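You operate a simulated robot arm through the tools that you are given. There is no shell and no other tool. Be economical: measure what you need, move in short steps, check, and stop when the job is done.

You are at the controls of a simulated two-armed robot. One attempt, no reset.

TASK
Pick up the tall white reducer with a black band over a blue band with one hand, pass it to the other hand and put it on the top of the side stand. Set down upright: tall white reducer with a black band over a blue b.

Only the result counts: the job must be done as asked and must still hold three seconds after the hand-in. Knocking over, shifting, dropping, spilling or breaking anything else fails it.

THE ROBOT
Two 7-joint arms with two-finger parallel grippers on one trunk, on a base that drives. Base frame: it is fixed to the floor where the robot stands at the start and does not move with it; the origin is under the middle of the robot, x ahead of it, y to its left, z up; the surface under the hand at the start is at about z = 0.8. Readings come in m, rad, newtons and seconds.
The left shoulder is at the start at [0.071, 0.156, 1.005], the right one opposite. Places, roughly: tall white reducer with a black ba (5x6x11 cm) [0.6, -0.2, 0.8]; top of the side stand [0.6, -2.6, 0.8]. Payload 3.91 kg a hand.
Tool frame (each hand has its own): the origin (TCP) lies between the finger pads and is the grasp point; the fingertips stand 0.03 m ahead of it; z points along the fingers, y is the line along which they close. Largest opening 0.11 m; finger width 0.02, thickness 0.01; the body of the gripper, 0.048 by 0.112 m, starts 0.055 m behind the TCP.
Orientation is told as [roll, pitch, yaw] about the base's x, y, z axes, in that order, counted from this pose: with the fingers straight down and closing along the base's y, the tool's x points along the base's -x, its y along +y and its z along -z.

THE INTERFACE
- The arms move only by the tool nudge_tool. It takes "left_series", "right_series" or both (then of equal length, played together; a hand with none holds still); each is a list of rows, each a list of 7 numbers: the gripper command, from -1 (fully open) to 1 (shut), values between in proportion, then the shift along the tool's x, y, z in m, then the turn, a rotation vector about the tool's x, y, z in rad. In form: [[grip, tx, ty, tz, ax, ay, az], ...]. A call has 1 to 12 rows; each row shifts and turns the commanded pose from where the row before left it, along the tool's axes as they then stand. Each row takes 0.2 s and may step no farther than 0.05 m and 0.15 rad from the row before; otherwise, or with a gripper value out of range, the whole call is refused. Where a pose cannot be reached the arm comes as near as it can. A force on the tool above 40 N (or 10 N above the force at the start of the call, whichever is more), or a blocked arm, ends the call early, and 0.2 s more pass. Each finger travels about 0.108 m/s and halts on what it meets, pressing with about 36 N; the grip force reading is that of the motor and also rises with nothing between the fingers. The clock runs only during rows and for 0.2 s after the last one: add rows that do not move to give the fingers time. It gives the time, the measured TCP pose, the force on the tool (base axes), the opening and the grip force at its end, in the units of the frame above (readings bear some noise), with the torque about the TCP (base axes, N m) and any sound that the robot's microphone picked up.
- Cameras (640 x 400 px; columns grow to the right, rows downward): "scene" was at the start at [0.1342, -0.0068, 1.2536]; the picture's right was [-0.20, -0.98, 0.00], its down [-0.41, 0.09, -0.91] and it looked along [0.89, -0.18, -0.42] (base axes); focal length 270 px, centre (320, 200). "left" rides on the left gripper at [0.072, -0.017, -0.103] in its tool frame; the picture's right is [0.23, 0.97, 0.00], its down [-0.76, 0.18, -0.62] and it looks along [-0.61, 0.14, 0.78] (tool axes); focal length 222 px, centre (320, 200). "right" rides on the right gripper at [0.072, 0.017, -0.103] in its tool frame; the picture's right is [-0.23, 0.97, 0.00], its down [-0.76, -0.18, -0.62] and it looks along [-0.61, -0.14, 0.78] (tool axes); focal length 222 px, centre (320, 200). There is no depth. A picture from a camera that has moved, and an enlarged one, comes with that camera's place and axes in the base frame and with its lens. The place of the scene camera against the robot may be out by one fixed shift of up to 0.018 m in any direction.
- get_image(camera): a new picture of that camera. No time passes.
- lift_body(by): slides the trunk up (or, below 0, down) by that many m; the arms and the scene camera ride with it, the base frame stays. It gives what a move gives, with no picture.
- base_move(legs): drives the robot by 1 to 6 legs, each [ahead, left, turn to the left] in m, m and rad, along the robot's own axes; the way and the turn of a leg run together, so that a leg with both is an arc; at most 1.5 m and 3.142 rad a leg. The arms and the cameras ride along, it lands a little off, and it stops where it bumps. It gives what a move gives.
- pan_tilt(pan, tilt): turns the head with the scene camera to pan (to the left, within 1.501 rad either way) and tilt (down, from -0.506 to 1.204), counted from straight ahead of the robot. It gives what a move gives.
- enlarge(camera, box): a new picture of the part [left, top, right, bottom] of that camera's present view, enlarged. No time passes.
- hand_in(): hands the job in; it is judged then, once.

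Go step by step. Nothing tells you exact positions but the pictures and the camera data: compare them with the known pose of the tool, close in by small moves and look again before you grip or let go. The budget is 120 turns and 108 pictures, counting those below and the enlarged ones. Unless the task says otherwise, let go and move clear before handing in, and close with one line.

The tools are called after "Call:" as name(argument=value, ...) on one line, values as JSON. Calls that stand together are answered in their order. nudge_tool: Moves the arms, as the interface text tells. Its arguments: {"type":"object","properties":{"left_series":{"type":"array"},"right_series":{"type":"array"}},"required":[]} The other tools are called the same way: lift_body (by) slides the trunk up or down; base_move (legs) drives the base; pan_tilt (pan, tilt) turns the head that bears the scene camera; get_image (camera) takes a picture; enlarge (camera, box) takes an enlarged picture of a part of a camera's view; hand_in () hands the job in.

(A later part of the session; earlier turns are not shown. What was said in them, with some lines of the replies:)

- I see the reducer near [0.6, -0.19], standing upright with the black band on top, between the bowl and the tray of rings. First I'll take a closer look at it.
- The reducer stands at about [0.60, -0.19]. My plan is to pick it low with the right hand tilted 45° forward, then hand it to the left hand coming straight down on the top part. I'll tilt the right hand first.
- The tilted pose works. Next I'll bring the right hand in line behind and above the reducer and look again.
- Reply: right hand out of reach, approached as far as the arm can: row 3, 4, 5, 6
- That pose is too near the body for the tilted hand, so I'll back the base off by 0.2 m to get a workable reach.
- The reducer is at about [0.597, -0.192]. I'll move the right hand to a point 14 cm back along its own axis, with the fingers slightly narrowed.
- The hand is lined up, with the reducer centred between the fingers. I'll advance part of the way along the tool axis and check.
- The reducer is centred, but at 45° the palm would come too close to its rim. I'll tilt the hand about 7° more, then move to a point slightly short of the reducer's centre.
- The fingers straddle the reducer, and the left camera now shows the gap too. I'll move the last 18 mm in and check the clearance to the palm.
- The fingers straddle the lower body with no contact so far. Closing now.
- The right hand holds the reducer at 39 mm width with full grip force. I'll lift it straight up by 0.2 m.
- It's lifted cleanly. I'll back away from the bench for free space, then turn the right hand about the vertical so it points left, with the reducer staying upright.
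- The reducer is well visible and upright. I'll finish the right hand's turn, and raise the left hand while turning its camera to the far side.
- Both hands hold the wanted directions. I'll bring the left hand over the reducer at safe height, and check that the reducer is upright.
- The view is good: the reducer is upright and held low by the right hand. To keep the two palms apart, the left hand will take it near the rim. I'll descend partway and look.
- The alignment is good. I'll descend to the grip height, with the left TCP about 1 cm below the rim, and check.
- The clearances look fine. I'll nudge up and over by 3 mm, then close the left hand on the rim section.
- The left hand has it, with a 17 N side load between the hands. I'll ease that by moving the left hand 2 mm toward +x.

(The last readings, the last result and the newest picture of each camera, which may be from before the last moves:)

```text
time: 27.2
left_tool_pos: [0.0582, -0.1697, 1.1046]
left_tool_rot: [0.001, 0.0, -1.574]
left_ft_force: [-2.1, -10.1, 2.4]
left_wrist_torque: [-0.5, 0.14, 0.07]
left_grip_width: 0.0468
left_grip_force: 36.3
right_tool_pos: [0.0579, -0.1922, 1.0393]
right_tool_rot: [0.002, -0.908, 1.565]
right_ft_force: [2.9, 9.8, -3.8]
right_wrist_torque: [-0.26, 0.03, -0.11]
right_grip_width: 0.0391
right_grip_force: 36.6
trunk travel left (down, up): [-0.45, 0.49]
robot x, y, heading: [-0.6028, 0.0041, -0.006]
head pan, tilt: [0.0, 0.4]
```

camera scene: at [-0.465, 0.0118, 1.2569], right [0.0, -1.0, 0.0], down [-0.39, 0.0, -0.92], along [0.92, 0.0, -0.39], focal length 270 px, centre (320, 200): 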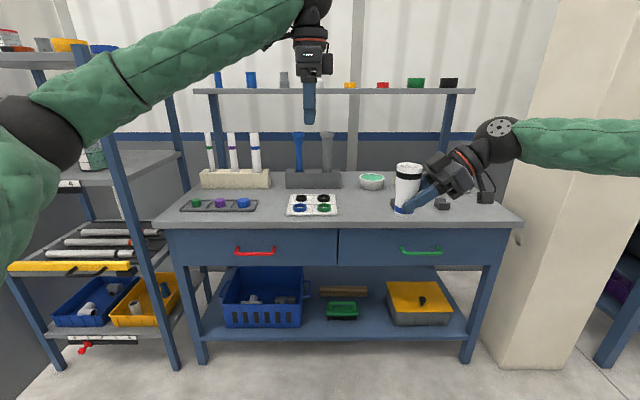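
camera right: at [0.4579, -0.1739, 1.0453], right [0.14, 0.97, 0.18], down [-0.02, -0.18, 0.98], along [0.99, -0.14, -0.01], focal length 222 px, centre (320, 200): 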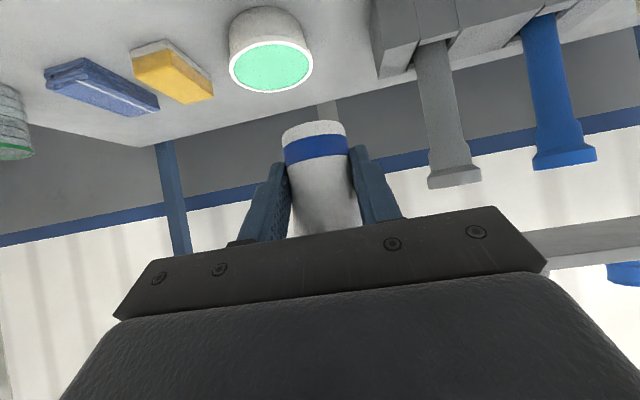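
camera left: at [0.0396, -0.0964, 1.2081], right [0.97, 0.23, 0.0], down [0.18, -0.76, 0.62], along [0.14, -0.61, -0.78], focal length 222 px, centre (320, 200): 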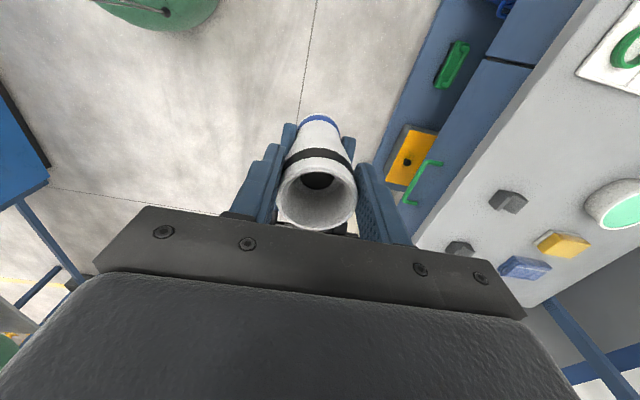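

The load is small now. I'll open the right hand and look.

Call:
nudge_tool(right_series=[[0.1, 0, 0, 0, 0, 0, 0], [-0.4, 0, 0, 0, 0, 0, 0], [-0.9, 0, 0, 0, 0, 0, 0], [-0.9, 0, 0, 0, 0, 0, 0]])

Call:
enlarge(camera="scene", box=[340, 90, 500, 230])

```text
time: 28.2
left_tool_pos: [0.0597, -0.1703, 1.1045]
left_tool_rot: [0.001, 0.0, -1.574]
left_ft_force: [-0.4, 0.0, 0.0]
left_wrist_torque: [0.01, 0.01, 0.0]
left_grip_width: 0.0468
left_grip_force: 36.0
right_tool_pos: [0.0588, -0.1925, 1.0389]
right_tool_rot: [0.001, -0.908, 1.564]
right_ft_force: [-0.5, -0.4, 0.9]
right_wrist_torque: [0.04, 0.01, 0.03]
right_grip_width: 0.1047
right_grip_force: 0.1
trunk travel left (down, up): [-0.45, 0.49]
robot x, y, heading: [-0.6013, 0.0015, -0.003]
head pan, tilt: [0.0, 0.4]
```

```text
2.86 times, centred on (420, 160) of scene
camera zoom: at [-0.465, 0.0117, 1.2569], right [0.0, -1.0, 0.0], down [-0.39, 0.0, -0.92], along [0.92, 0.0, -0.39], focal length 772 px, centre (34, 314)
```

zoom: 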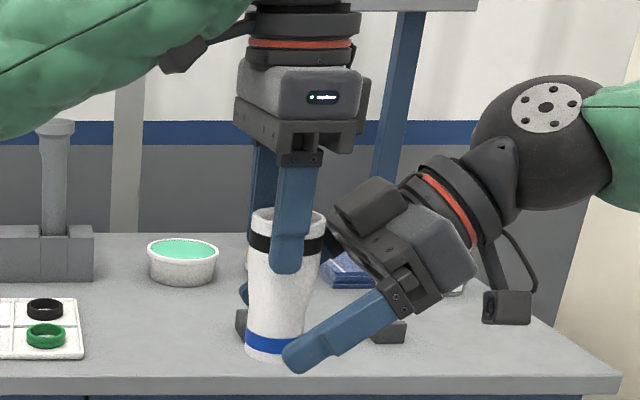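

The left hand holds it alone. The right hand now retreats straight to the right, away from the reducer.

Call:
nudge_tool(right_series=[[-0.9, 0.0246, 0, -0.0315, 0, 0, 0], [-0.9, 0.0246, 0, -0.0315, 0, 0, 0], [-0.9, 0.0246, 0, -0.0315, 0, 0, 0], [-0.9, 0.0246, 0, -0.0315, 0, 0, 0], [-0.9, 0.0246, 0, -0.0315, 0, 0, 0], [-0.9, 0, 0, 0, 0, 0, 0]])

Call:
get_image(camera="scene")

Call:
pan_tilt(pan=-1.3, tilt=0.25)

Call:
get_image(camera="scene")

```text
time: 29.6
left_tool_pos: [0.0593, -0.1688, 1.1046]
left_tool_rot: [0.002, 0.001, -1.574]
left_ft_force: [0.9, -0.5, -0.3]
left_wrist_torque: [0.0, 0.01, 0.0]
left_grip_width: 0.0463
left_grip_force: 36.0
right_tool_pos: [0.0599, -0.3955, 1.0405]
right_tool_rot: [0.002, -0.908, 1.565]
right_ft_force: [-0.6, 1.0, 0.3]
right_wrist_torque: [-0.01, 0.02, 0.02]
right_grip_width: 0.1046
right_grip_force: 0.1
trunk travel left (down, up): [-0.45, 0.49]
robot x, y, heading: [-0.6049, -0.0025, -0.003]
head pan, tilt: [0.0, 0.4]
```

```text
70 pictures are left
camera scene: at [-0.4649, 0.0121, 1.2569], right [0.0, -1.0, 0.0], down [-0.39, 0.0, -0.92], along [0.92, 0.0, -0.39], focal length 270 px, centre (320, 200)
```

scene: 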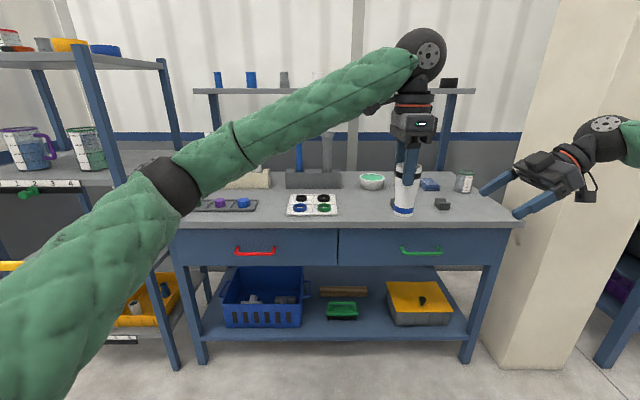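

```text
time: 31.1
left_tool_pos: [0.0595, -0.1702, 1.104]
left_tool_rot: [0.0, 0.002, -1.574]
left_ft_force: [0.0, -0.4, 0.4]
left_wrist_torque: [-0.01, -0.02, 0.04]
left_grip_width: 0.0466
left_grip_force: 36.0
right_tool_pos: [0.0596, -0.3933, 1.0402]
right_tool_rot: [0.0, -0.909, 1.568]
right_ft_force: [-0.7, -0.1, -0.3]
right_wrist_torque: [-0.02, 0.04, 0.02]
right_grip_width: 0.1044
right_grip_force: 0.0
trunk travel left (down, up): [-0.45, 0.49]
robot x, y, heading: [-0.6029, -0.0043, -0.005]
head pan, tilt: [-1.3, 0.25]
```

```text
69 pictures are left
camera scene: at [-0.533, -0.0782, 1.2709], right [-0.96, -0.26, 0.0], down [-0.07, 0.24, -0.97], along [0.26, -0.93, -0.25], focal length 270 px, centre (320, 200)
```

scene: 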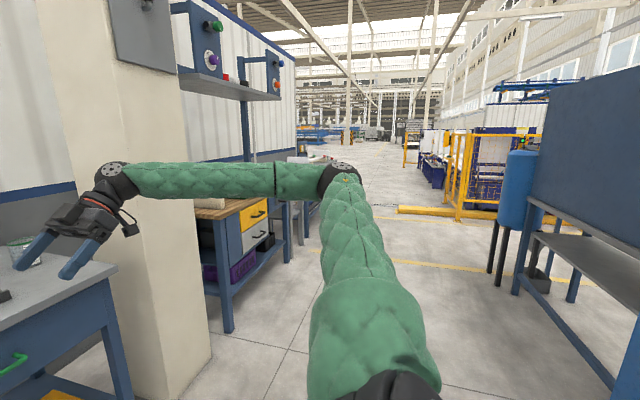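

The wooden bench past the pillar may hide the stand. The aisle at this x is free, so I'll strafe 1.2 m to the right and look.

Call:
base_move(legs=[[0, -1.2, 0]])

Call:
pan_tilt(pan=-0.7, tilt=0.35)

Call:
get_image(camera="scene")

```text
time: 37.3
left_tool_pos: [0.0679, -1.3942, 1.1048]
left_tool_rot: [-0.001, 0.0, -1.559]
left_ft_force: [-0.5, 0.0, -0.5]
left_wrist_torque: [0.02, 0.0, -0.01]
left_grip_width: 0.0463
left_grip_force: 36.1
right_tool_pos: [0.0701, -1.6179, 1.0394]
right_tool_rot: [0.002, -0.907, 1.581]
right_ft_force: [-0.3, -0.7, 0.3]
right_wrist_torque: [0.01, -0.01, -0.01]
right_grip_width: 0.1046
right_grip_force: 0.0
trunk travel left (down, up): [-0.45, 0.49]
robot x, y, heading: [-0.5958, -1.2348, 0.014]
head pan, tilt: [-1.3, 0.25]
```

```text
time: 38.3
left_tool_pos: [0.0681, -1.3935, 1.1043]
left_tool_rot: [-0.001, 0.002, -1.559]
left_ft_force: [-0.6, -0.4, 0.0]
left_wrist_torque: [0.01, -0.03, -0.01]
left_grip_width: 0.0468
left_grip_force: 35.8
right_tool_pos: [0.0706, -1.6176, 1.0408]
right_tool_rot: [0.001, -0.907, 1.579]
right_ft_force: [-0.1, -0.4, -0.6]
right_wrist_torque: [0.03, -0.01, 0.0]
right_grip_width: 0.1044
right_grip_force: 0.1
trunk travel left (down, up): [-0.45, 0.49]
robot x, y, heading: [-0.5961, -1.2378, 0.013]
head pan, tilt: [-0.7, 0.351]
```

```text
68 pictures are left
camera scene: at [-0.4802, -1.2808, 1.2615], right [-0.64, -0.77, 0.0], down [-0.27, 0.22, -0.94], along [0.72, -0.6, -0.34], focal length 270 px, centre (320, 200)
```

scene: 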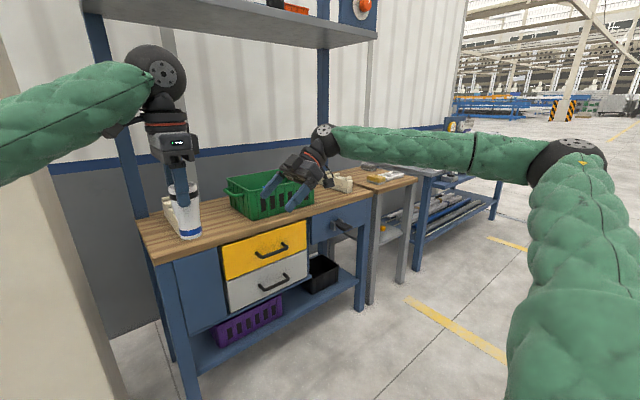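

The side stand is the gray-legged table just past the wooden bench, with a few items on it. I'll strafe 1.15 m more to face it.

Call:
base_move(legs=[[0, -1.15, -0.013]])

Call:
pan_tilt(pan=-0.15, tilt=0.5)

Call:
get_image(camera="scene")

```text
time: 44.0
left_tool_pos: [0.0792, -2.5057, 1.1038]
left_tool_rot: [0.0, -0.001, -1.562]
left_ft_force: [-0.6, -0.5, -0.4]
left_wrist_torque: [0.05, 0.0, 0.0]
left_grip_width: 0.0467
left_grip_force: 36.4
right_tool_pos: [0.0812, -2.7292, 1.0406]
right_tool_rot: [0.001, -0.91, 1.578]
right_ft_force: [-0.1, 0.8, 0.5]
right_wrist_torque: [0.03, -0.04, 0.01]
right_grip_width: 0.1042
right_grip_force: 0.1
trunk travel left (down, up): [-0.45, 0.49]
robot x, y, heading: [-0.5832, -2.3448, 0.01]
head pan, tilt: [-0.7, 0.351]
```

```text
time: 45.0
left_tool_pos: [0.078, -2.5059, 1.1053]
left_tool_rot: [0.002, -0.001, -1.562]
left_ft_force: [-0.8, 0.4, 0.2]
left_wrist_torque: [0.01, -0.01, 0.0]
left_grip_width: 0.0466
left_grip_force: 36.3
right_tool_pos: [0.0812, -2.7291, 1.0406]
right_tool_rot: [0.0, -0.907, 1.579]
right_ft_force: [-0.4, -0.4, 0.1]
right_wrist_torque: [0.02, 0.0, 0.0]
right_grip_width: 0.1045
right_grip_force: 0.0
trunk travel left (down, up): [-0.45, 0.49]
robot x, y, heading: [-0.5849, -2.3405, 0.008]
head pan, tilt: [-0.15, 0.499]
```

```text
67 pictures are left
camera scene: at [-0.4504, -2.344, 1.2478], right [-0.14, -0.99, 0.0], down [-0.47, 0.07, -0.88], along [0.87, -0.12, -0.48], focal length 270 px, centre (320, 200)
```

scene: 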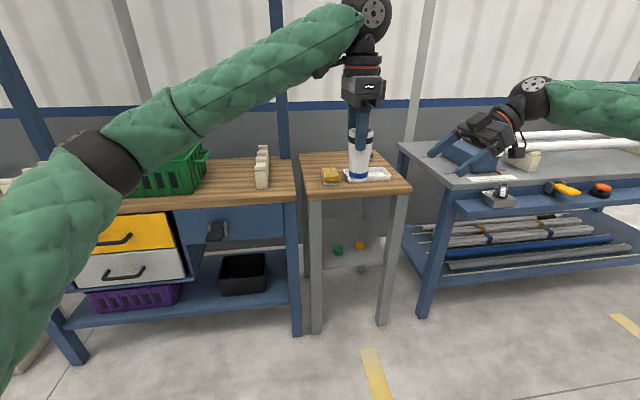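

The small wooden-top stand is straight ahead, between two tables. I'll take a closer look at what's on it.

Call:
enlarge(camera="scene", box=[280, 130, 440, 220])

Call:
get_image(camera="right")

Call:
get_image(camera="left")

```text
4.00 times, centred on (360, 175) of scene
camera zoom: at [-0.4504, -2.344, 1.2478], right [-0.14, -0.99, 0.0], down [-0.47, 0.07, -0.88], along [0.87, -0.12, -0.48], focal length 1081 px, centre (160, 300)
```

zoom: 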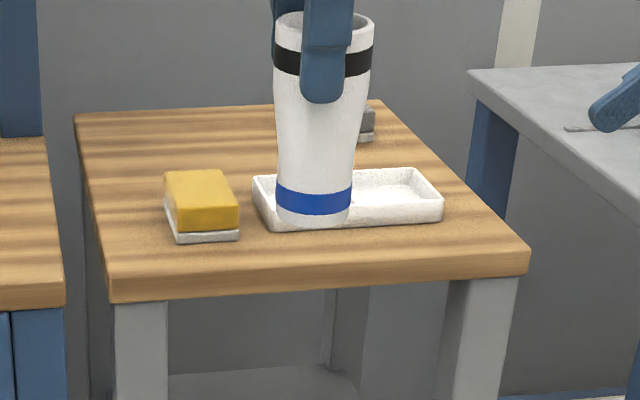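

```text
65 pictures are left
camera right: at [0.0649, -2.8558, 1.0459], right [-0.97, 0.13, 0.18], down [0.18, -0.02, 0.98], along [0.13, 0.99, 0.0], focal length 222 px, centre (320, 200)
```

right: 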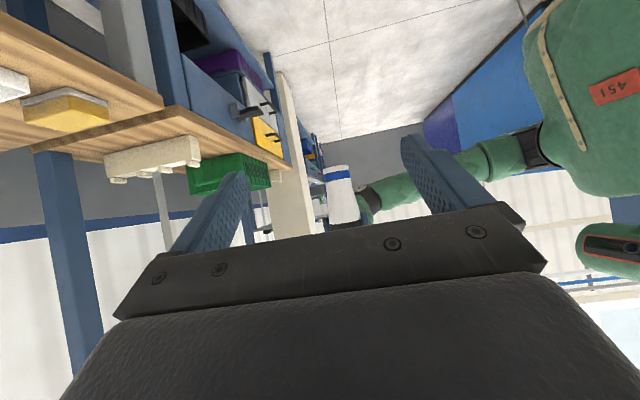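

```text
64 pictures are left
camera left: at [0.0602, -2.4318, 1.2078], right [0.97, 0.24, 0.0], down [0.18, -0.76, 0.62], along [0.15, -0.61, -0.78], focal length 222 px, centre (320, 200)
```

left: 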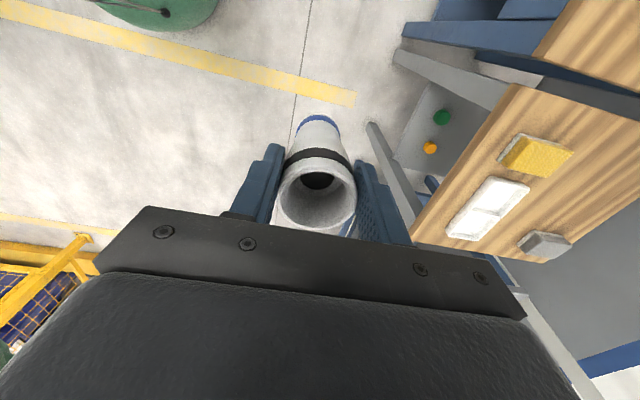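

The stand top spans about x 0.40–0.86 and y -2.81 to -2.42. The free patch is at the back left, around [0.69, -2.56], behind the sponge. I'll raise the right hand and drive up to the stand.

Call:
nudge_tool(right_series=[[-0.9, -0.0315, 0, -0.0246, 0, 0, 0], [-0.9, -0.0315, 0, -0.0246, 0, 0, 0], [-0.9, -0.0315, 0, -0.0246, 0, 0, 0], [-0.9, 0, 0, 0, 0, 0, 0]])

Call:
base_move(legs=[[0.35, -0.05, -0.009]])

Call:
get_image(camera="scene")

Call:
get_image(camera="left")

```text
time: 46.0
left_tool_pos: [0.0787, -2.5066, 1.1036]
left_tool_rot: [0.002, -0.001, -1.562]
left_ft_force: [-0.6, 0.3, 0.0]
left_wrist_torque: [0.03, -0.01, 0.02]
left_grip_width: 0.0467
left_grip_force: 36.0
right_tool_pos: [0.084, -2.7306, 1.1568]
right_tool_rot: [0.003, -0.91, 1.577]
right_ft_force: [-0.4, 0.3, 0.4]
right_wrist_torque: [-0.02, -0.01, 0.01]
right_grip_width: 0.1046
right_grip_force: 0.1
trunk travel left (down, up): [-0.45, 0.49]
robot x, y, heading: [-0.5852, -2.3427, 0.007]
head pan, tilt: [-0.15, 0.499]
```

```text
time: 48.3
left_tool_pos: [0.4312, -2.568, 1.1035]
left_tool_rot: [-0.001, 0.0, -1.579]
left_ft_force: [0.7, 0.4, -1.0]
left_wrist_torque: [0.0, 0.05, 0.0]
left_grip_width: 0.0465
left_grip_force: 36.0
right_tool_pos: [0.4323, -2.7933, 1.1574]
right_tool_rot: [0.003, -0.908, 1.561]
right_ft_force: [0.8, 0.5, -0.8]
right_wrist_torque: [0.0, 0.0, 0.04]
right_grip_width: 0.1044
right_grip_force: 0.1
trunk travel left (down, up): [-0.45, 0.49]
robot x, y, heading: [-0.2313, -2.3944, -0.01]
head pan, tilt: [-0.15, 0.499]
```

```text
63 pictures are left
camera scene: at [-0.0955, -2.3979, 1.2476], right [-0.16, -0.99, 0.0], down [-0.47, 0.08, -0.88], along [0.87, -0.14, -0.48], focal length 270 px, centre (320, 200)
```

scene: 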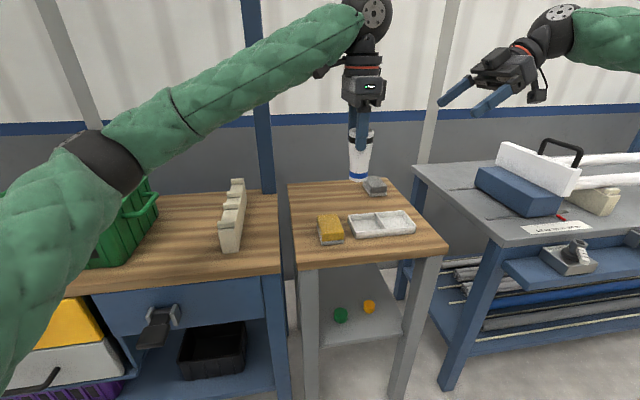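

```text
62 pictures are left
camera left: at [0.4138, -2.4939, 1.2071], right [0.98, 0.22, 0.0], down [0.17, -0.76, 0.62], along [0.14, -0.61, -0.78], focal length 222 px, centre (320, 200)
```

left: 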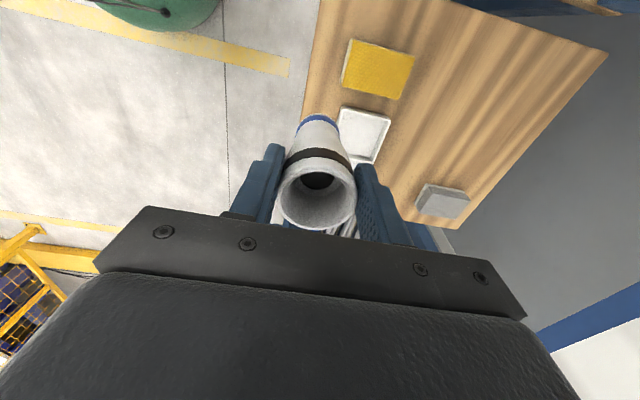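

The free patch around [0.70, -2.57] is confirmed clear. I'll drive 0.2 m ahead, then check.

Call:
base_move(legs=[[0.2, 0, 0.01]])

Call:
get_image(camera="left")

Call:
get_image(camera="scene")

```text
time: 49.9
left_tool_pos: [0.6302, -2.5651, 1.103]
left_tool_rot: [-0.002, 0.001, -1.574]
left_ft_force: [0.2, 1.0, -2.1]
left_wrist_torque: [-0.01, 0.04, -0.02]
left_grip_width: 0.0465
left_grip_force: 36.1
right_tool_pos: [0.6322, -2.7912, 1.1572]
right_tool_rot: [0.004, -0.906, 1.566]
right_ft_force: [1.2, -0.9, -0.7]
right_wrist_torque: [-0.04, 0.0, 0.01]
right_grip_width: 0.1047
right_grip_force: 0.1
trunk travel left (down, up): [-0.45, 0.49]
robot x, y, heading: [-0.0366, -2.3948, -0.001]
head pan, tilt: [-0.15, 0.499]
```

```text
61 pictures are left
camera left: at [0.6123, -2.4912, 1.2068], right [0.97, 0.23, 0.0], down [0.18, -0.76, 0.62], along [0.14, -0.61, -0.78], focal length 222 px, centre (320, 200)
```

left: 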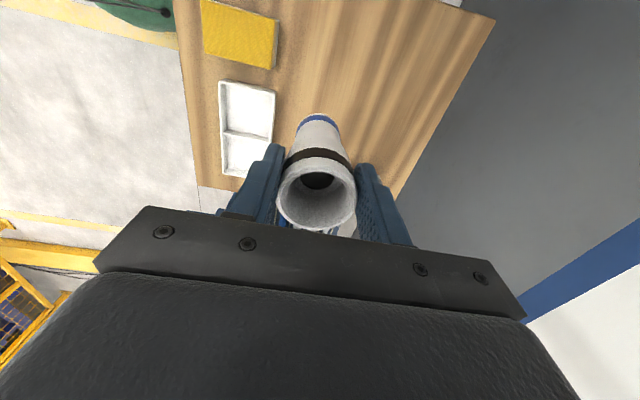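

```text
60 pictures are left
camera scene: at [0.1026, -2.3979, 1.2476], right [-0.15, -0.99, 0.0], down [-0.47, 0.07, -0.88], along [0.87, -0.13, -0.48], focal length 270 px, centre (320, 200)
```

scene: 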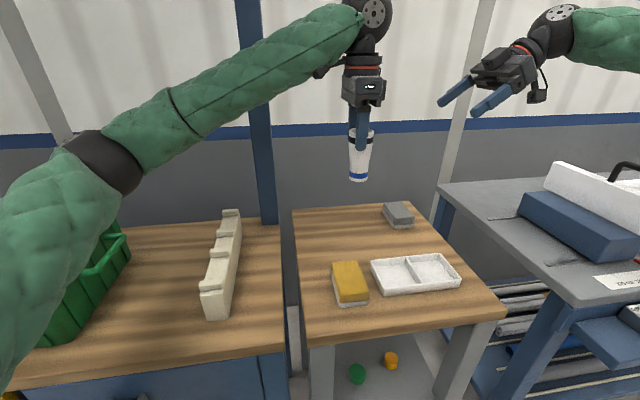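

Now I'll move the left hand 7 cm ahead over the free spot and lower it to about 3 cm above the stand.

Call:
nudge_tool(left_series=[[1, 0.005, 0.035, 0, 0, 0, 0], [1, 0.005, 0.033, 0, 0, 0, 0], [1, 0, 0, 0.04, 0, 0, 0], [1, 0, 0, 0.04, 0, 0, 0], [1, 0, 0, 0.04, 0, 0, 0], [1, 0, 0, 0.04, 0, 0, 0], [1, 0, 0, 0, 0, 0, 0]])

Call:
enlarge(camera="scene", box=[280, 90, 460, 300])

Call:
get_image(camera="left")

Call:
get_image(camera="right")

```text
time: 51.5
left_tool_pos: [0.6935, -2.5556, 0.942]
left_tool_rot: [-0.001, -0.001, -1.573]
left_ft_force: [-0.2, -0.4, -1.0]
left_wrist_torque: [0.04, -0.03, 0.01]
left_grip_width: 0.0466
left_grip_force: 35.7
right_tool_pos: [0.6321, -2.789, 1.1572]
right_tool_rot: [0.003, -0.908, 1.566]
right_ft_force: [0.7, -0.4, -0.2]
right_wrist_torque: [0.0, 0.04, 0.0]
right_grip_width: 0.1045
right_grip_force: 0.1
trunk travel left (down, up): [-0.45, 0.49]
robot x, y, heading: [-0.033, -2.3938, -0.0]
head pan, tilt: [-0.15, 0.499]
```

```text
1.90 times, centred on (370, 195) of scene
camera zoom: at [0.1009, -2.398, 1.2477], right [-0.15, -0.99, 0.0], down [-0.47, 0.07, -0.88], along [0.87, -0.13, -0.48], focal length 515 px, centre (225, 210)
```

zoom: 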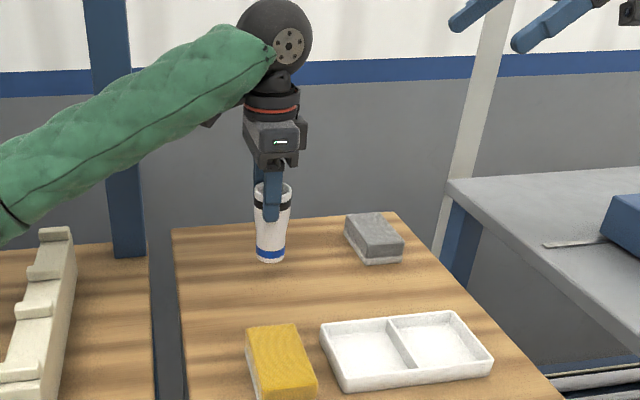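

```text
58 pictures are left
camera left: at [0.6767, -2.481, 1.0459], right [0.97, 0.23, 0.0], down [0.18, -0.76, 0.62], along [0.14, -0.61, -0.78], focal length 222 px, centre (320, 200)
```

left: 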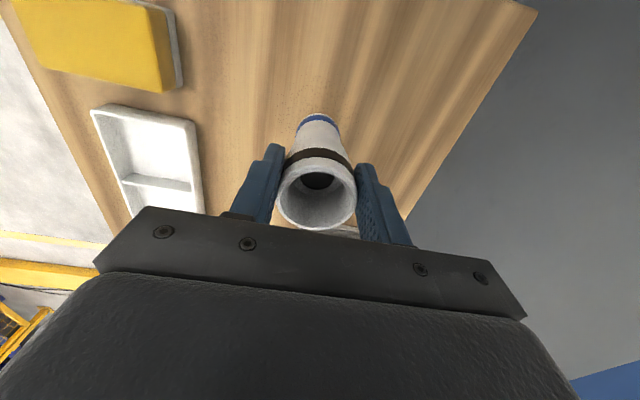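

```text
57 pictures are left
camera right: at [0.6136, -2.916, 1.1638], right [-0.97, 0.14, 0.18], down [0.18, -0.02, 0.98], along [0.14, 0.99, 0.0], focal length 222 px, centre (320, 200)
```

right: 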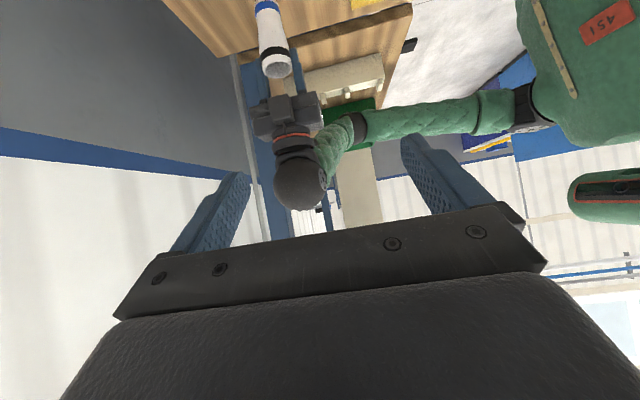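

It's lined up over the clear spot. I'll lower 3 cm, then creep down.

Call:
nudge_tool(left_series=[[1, 0, 0, 0.015, 0, 0, 0], [1, 0, 0, 0.013, 0, 0, 0], [1, 0, 0, 0, 0, 0, 0]])

Call:
enlarge(camera="scene", box=[320, 140, 400, 190])

Call:
enlarge(camera="right", box=[200, 0, 360, 100])

```text
time: 52.2
left_tool_pos: [0.6958, -2.5548, 0.9142]
left_tool_rot: [0.0, -0.001, -1.573]
left_ft_force: [-0.5, 0.8, -1.8]
left_wrist_torque: [-0.03, 0.0, -0.02]
left_grip_width: 0.0465
left_grip_force: 35.9
right_tool_pos: [0.6308, -2.7897, 1.1582]
right_tool_rot: [0.004, -0.91, 1.568]
right_ft_force: [0.6, -0.2, 0.0]
right_wrist_torque: [0.01, 0.0, -0.03]
right_grip_width: 0.1046
right_grip_force: 0.2
trunk travel left (down, up): [-0.45, 0.49]
robot x, y, heading: [-0.0362, -2.3992, -0.005]
head pan, tilt: [-0.15, 0.499]
```

```text
8.00 times, centred on (360, 165) of scene
camera zoom: at [0.1011, -2.398, 1.2477], right [-0.15, -0.99, 0.0], down [-0.47, 0.07, -0.88], along [0.87, -0.13, -0.48], focal length 2162 px, centre (0, 480)
```

zoom: 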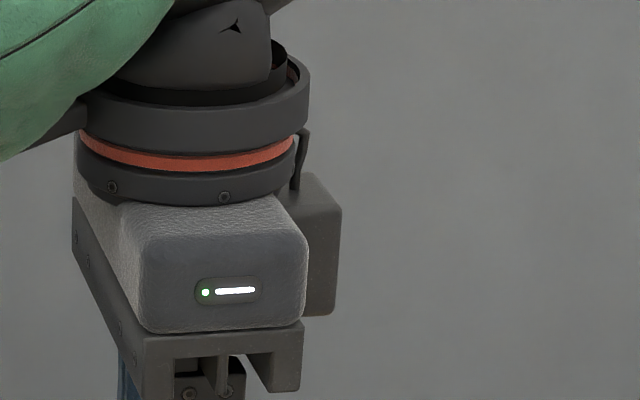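

```text
4.00 times, centred on (280, 50) of right
camera zoom: at [0.6138, -2.9159, 1.1637], right [-0.97, 0.14, 0.18], down [0.18, -0.02, 0.98], along [0.14, 0.99, 0.0], focal length 888 px, centre (480, 800)
```

zoom: 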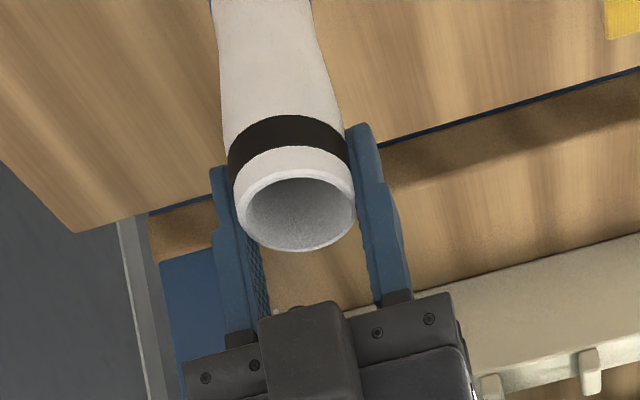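

It should be about 1 cm above the top now. I'll lower in small steps and watch the force.

Call:
nudge_tool(left_series=[[1, 0, 0, 0.003, 0, 0, 0], [1, 0, 0, 0.003, 0, 0, 0], [1, 0, 0, 0.002, 0, 0, 0], [1, 0, 0, 0, 0, 0, 0]])

Call:
enlarge(camera="scene", box=[310, 190, 410, 252])

```text
time: 53.2
left_tool_pos: [0.695, -2.5556, 0.9074]
left_tool_rot: [0.001, 0.001, -1.572]
left_ft_force: [-0.5, -0.7, -2.1]
left_wrist_torque: [-0.01, 0.0, -0.01]
left_grip_width: 0.0465
left_grip_force: 36.4
right_tool_pos: [0.6316, -2.791, 1.1582]
right_tool_rot: [0.002, -0.909, 1.567]
right_ft_force: [0.0, 0.0, -0.4]
right_wrist_torque: [-0.01, 0.0, 0.03]
right_grip_width: 0.1044
right_grip_force: 0.0
trunk travel left (down, up): [-0.45, 0.49]
robot x, y, heading: [-0.0316, -2.3943, -0.006]
head pan, tilt: [-0.15, 0.499]
```

```text
6.40 times, centred on (360, 221) of scene
camera zoom: at [0.1009, -2.3986, 1.2478], right [-0.15, -0.99, 0.0], down [-0.47, 0.07, -0.88], along [0.87, -0.13, -0.48], focal length 1729 px, centre (64, 66)
```

zoom: 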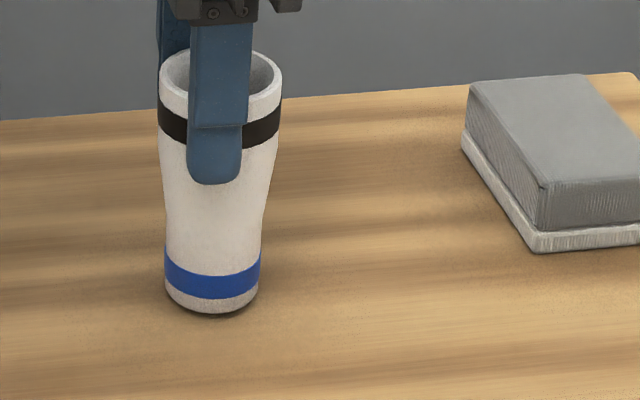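

It's nearly down, a few millimetres off by the look of the shadow. I'll keep creeping until I feel contact.

Call:
nudge_tool(left_series=[[1, 0, 0, 0.0015, 0, 0, 0], [1, 0, 0, 0.0015, 0, 0, 0], [1, 0, 0, 0, 0, 0, 0]])

```text
time: 54.0
left_tool_pos: [0.6958, -2.5568, 0.9045]
left_tool_rot: [-0.001, 0.001, -1.573]
left_ft_force: [-0.9, -1.1, -1.2]
left_wrist_torque: [0.06, 0.0, -0.01]
left_grip_width: 0.0467
left_grip_force: 36.2
right_tool_pos: [0.6315, -2.7911, 1.1578]
right_tool_rot: [0.001, -0.909, 1.568]
right_ft_force: [-0.2, 0.4, 0.0]
right_wrist_torque: [0.0, -0.03, -0.01]
right_grip_width: 0.1042
right_grip_force: 0.0
trunk travel left (down, up): [-0.45, 0.49]
robot x, y, heading: [-0.033, -2.3944, -0.003]
head pan, tilt: [-0.15, 0.499]
```

Call:
nudge_tool(left_series=[[1, 0, 0, 0.0015, 0, 0, 0], [1, 0, 0, 0.0015, 0, 0, 0], [1, 0, 0, 0, 0, 0, 0]])

Call:
enlarge(camera="scene", box=[310, 190, 410, 252])

```text
time: 54.9
left_tool_pos: [0.6962, -2.5551, 0.9024]
left_tool_rot: [0.003, -0.002, -1.573]
left_ft_force: [0.9, -0.4, 10.3]
left_wrist_torque: [0.0, -0.08, 0.02]
left_grip_width: 0.0463
left_grip_force: 36.1
right_tool_pos: [0.631, -2.7902, 1.1579]
right_tool_rot: [0.002, -0.908, 1.568]
right_ft_force: [0.2, -0.4, 0.3]
right_wrist_torque: [-0.02, -0.01, -0.01]
right_grip_width: 0.1045
right_grip_force: 0.1
trunk travel left (down, up): [-0.45, 0.49]
robot x, y, heading: [-0.0315, -2.3948, 0.002]
head pan, tilt: [-0.15, 0.499]
```

```text
6.40 times, centred on (360, 221) of scene
camera zoom: at [0.1002, -2.3985, 1.2481], right [-0.15, -0.99, 0.0], down [-0.47, 0.07, -0.88], along [0.87, -0.13, -0.48], focal length 1729 px, centre (64, 66)
```

zoom: 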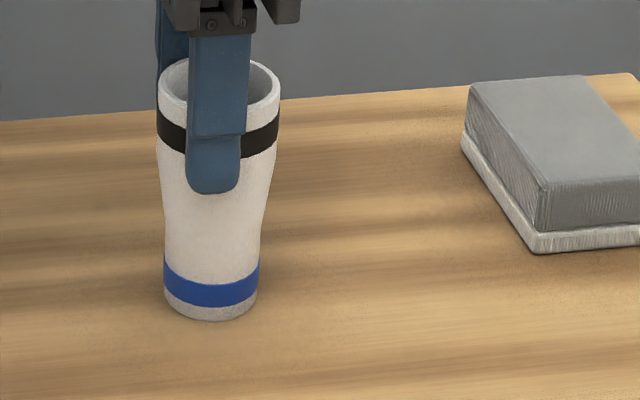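

There's contact at about 10 N and it stands on the top. I'll open the left fingers gently.

Call:
nudge_tool(left_series=[[0.1, 0, 0, 0, 0, 0, 0], [0.0, 0, 0, 0, 0, 0, 0], [-0.2, 0, 0, 0, 0, 0, 0], [-0.5, 0, 0, 0, 0, 0, 0], [-0.5, 0, 0, 0, 0, 0, 0]])

Call:
enlarge(camera="scene", box=[310, 190, 410, 252])

Call:
get_image(camera="left")

```text
time: 56.0
left_tool_pos: [0.6965, -2.555, 0.9014]
left_tool_rot: [0.001, 0.0, -1.572]
left_ft_force: [-0.6, 0.7, -0.3]
left_wrist_torque: [0.03, -0.02, 0.05]
left_grip_width: 0.0823
left_grip_force: 0.1
right_tool_pos: [0.6313, -2.79, 1.1585]
right_tool_rot: [0.003, -0.908, 1.568]
right_ft_force: [0.3, -0.2, -0.5]
right_wrist_torque: [-0.04, 0.0, 0.0]
right_grip_width: 0.1046
right_grip_force: 0.0
trunk travel left (down, up): [-0.45, 0.49]
robot x, y, heading: [-0.031, -2.3997, -0.001]
head pan, tilt: [-0.15, 0.499]
```

```text
6.40 times, centred on (360, 221) of scene
camera zoom: at [0.1011, -2.398, 1.2478], right [-0.15, -0.99, 0.0], down [-0.47, 0.07, -0.88], along [0.87, -0.13, -0.48], focal length 1729 px, centre (64, 66)
```

zoom: 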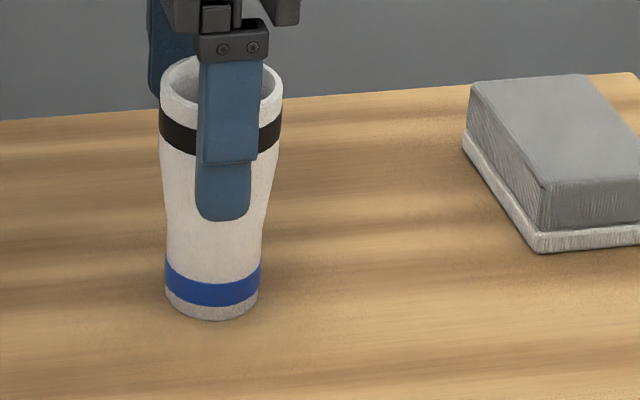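

```text
51 pictures are left
camera left: at [0.6789, -2.4806, 1.0051], right [0.97, 0.23, 0.0], down [0.18, -0.76, 0.62], along [0.14, -0.61, -0.78], focal length 222 px, centre (320, 200)
```

left: 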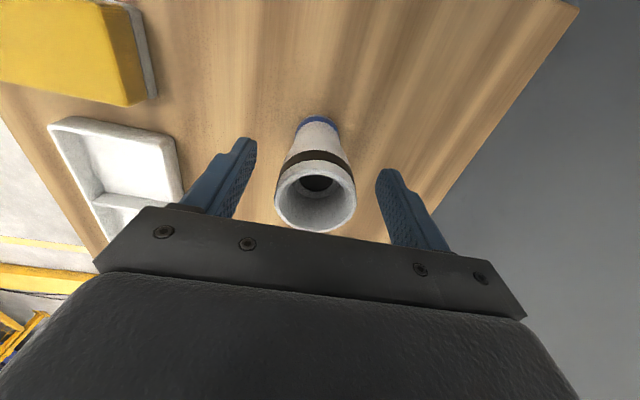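

It stands free and upright with both fingers clear. I'll raise the left hand straight up and check.

Call:
nudge_tool(left_series=[[-0.5, 0, 0, -0.02, 0, 0, 0], [-0.5, 0, 0, -0.04, 0, 0, 0], [-0.5, 0, 0, -0.04, 0, 0, 0], [-0.5, 0, 0, -0.04, 0, 0, 0], [-0.5, 0, 0, -0.02, 0, 0, 0], [-0.5, 0, 0, 0, 0, 0, 0]])

Call:
get_image(camera="scene")

```text
time: 57.5
left_tool_pos: [0.6977, -2.5546, 1.0656]
left_tool_rot: [0.001, 0.0, -1.571]
left_ft_force: [0.0, -0.5, 0.4]
left_wrist_torque: [0.04, -0.01, -0.04]
left_grip_width: 0.0824
left_grip_force: 0.1
right_tool_pos: [0.6321, -2.7892, 1.1587]
right_tool_rot: [0.003, -0.909, 1.568]
right_ft_force: [-0.3, 0.4, -0.7]
right_wrist_torque: [0.03, 0.02, -0.04]
right_grip_width: 0.1043
right_grip_force: 0.0
trunk travel left (down, up): [-0.45, 0.49]
robot x, y, heading: [-0.0322, -2.3975, 0.002]
head pan, tilt: [-0.15, 0.499]
```

```text
50 pictures are left
camera scene: at [0.1012, -2.3979, 1.2478], right [-0.15, -0.99, 0.0], down [-0.47, 0.07, -0.88], along [0.87, -0.13, -0.48], focal length 270 px, centre (320, 200)
```

scene: 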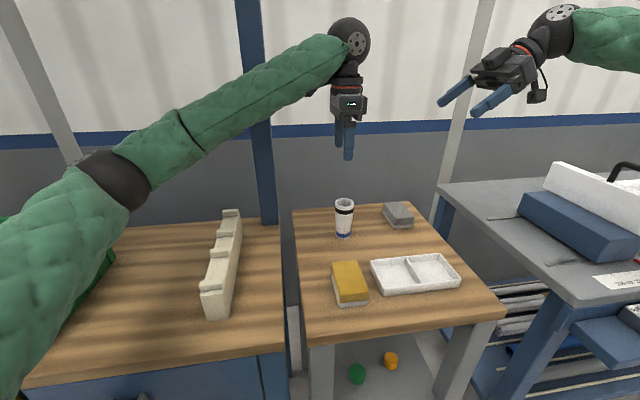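

The reducer stands upright on the side stand, both hands are clear, and nothing else has moved. I'm handing in.

Call:
hand_in()

```text
The job is handed in.
```

The job is handed in: I picked up the reducer with the right hand, passed it to the left, and set it upright on top of the side stand without disturbing anything else I could see.
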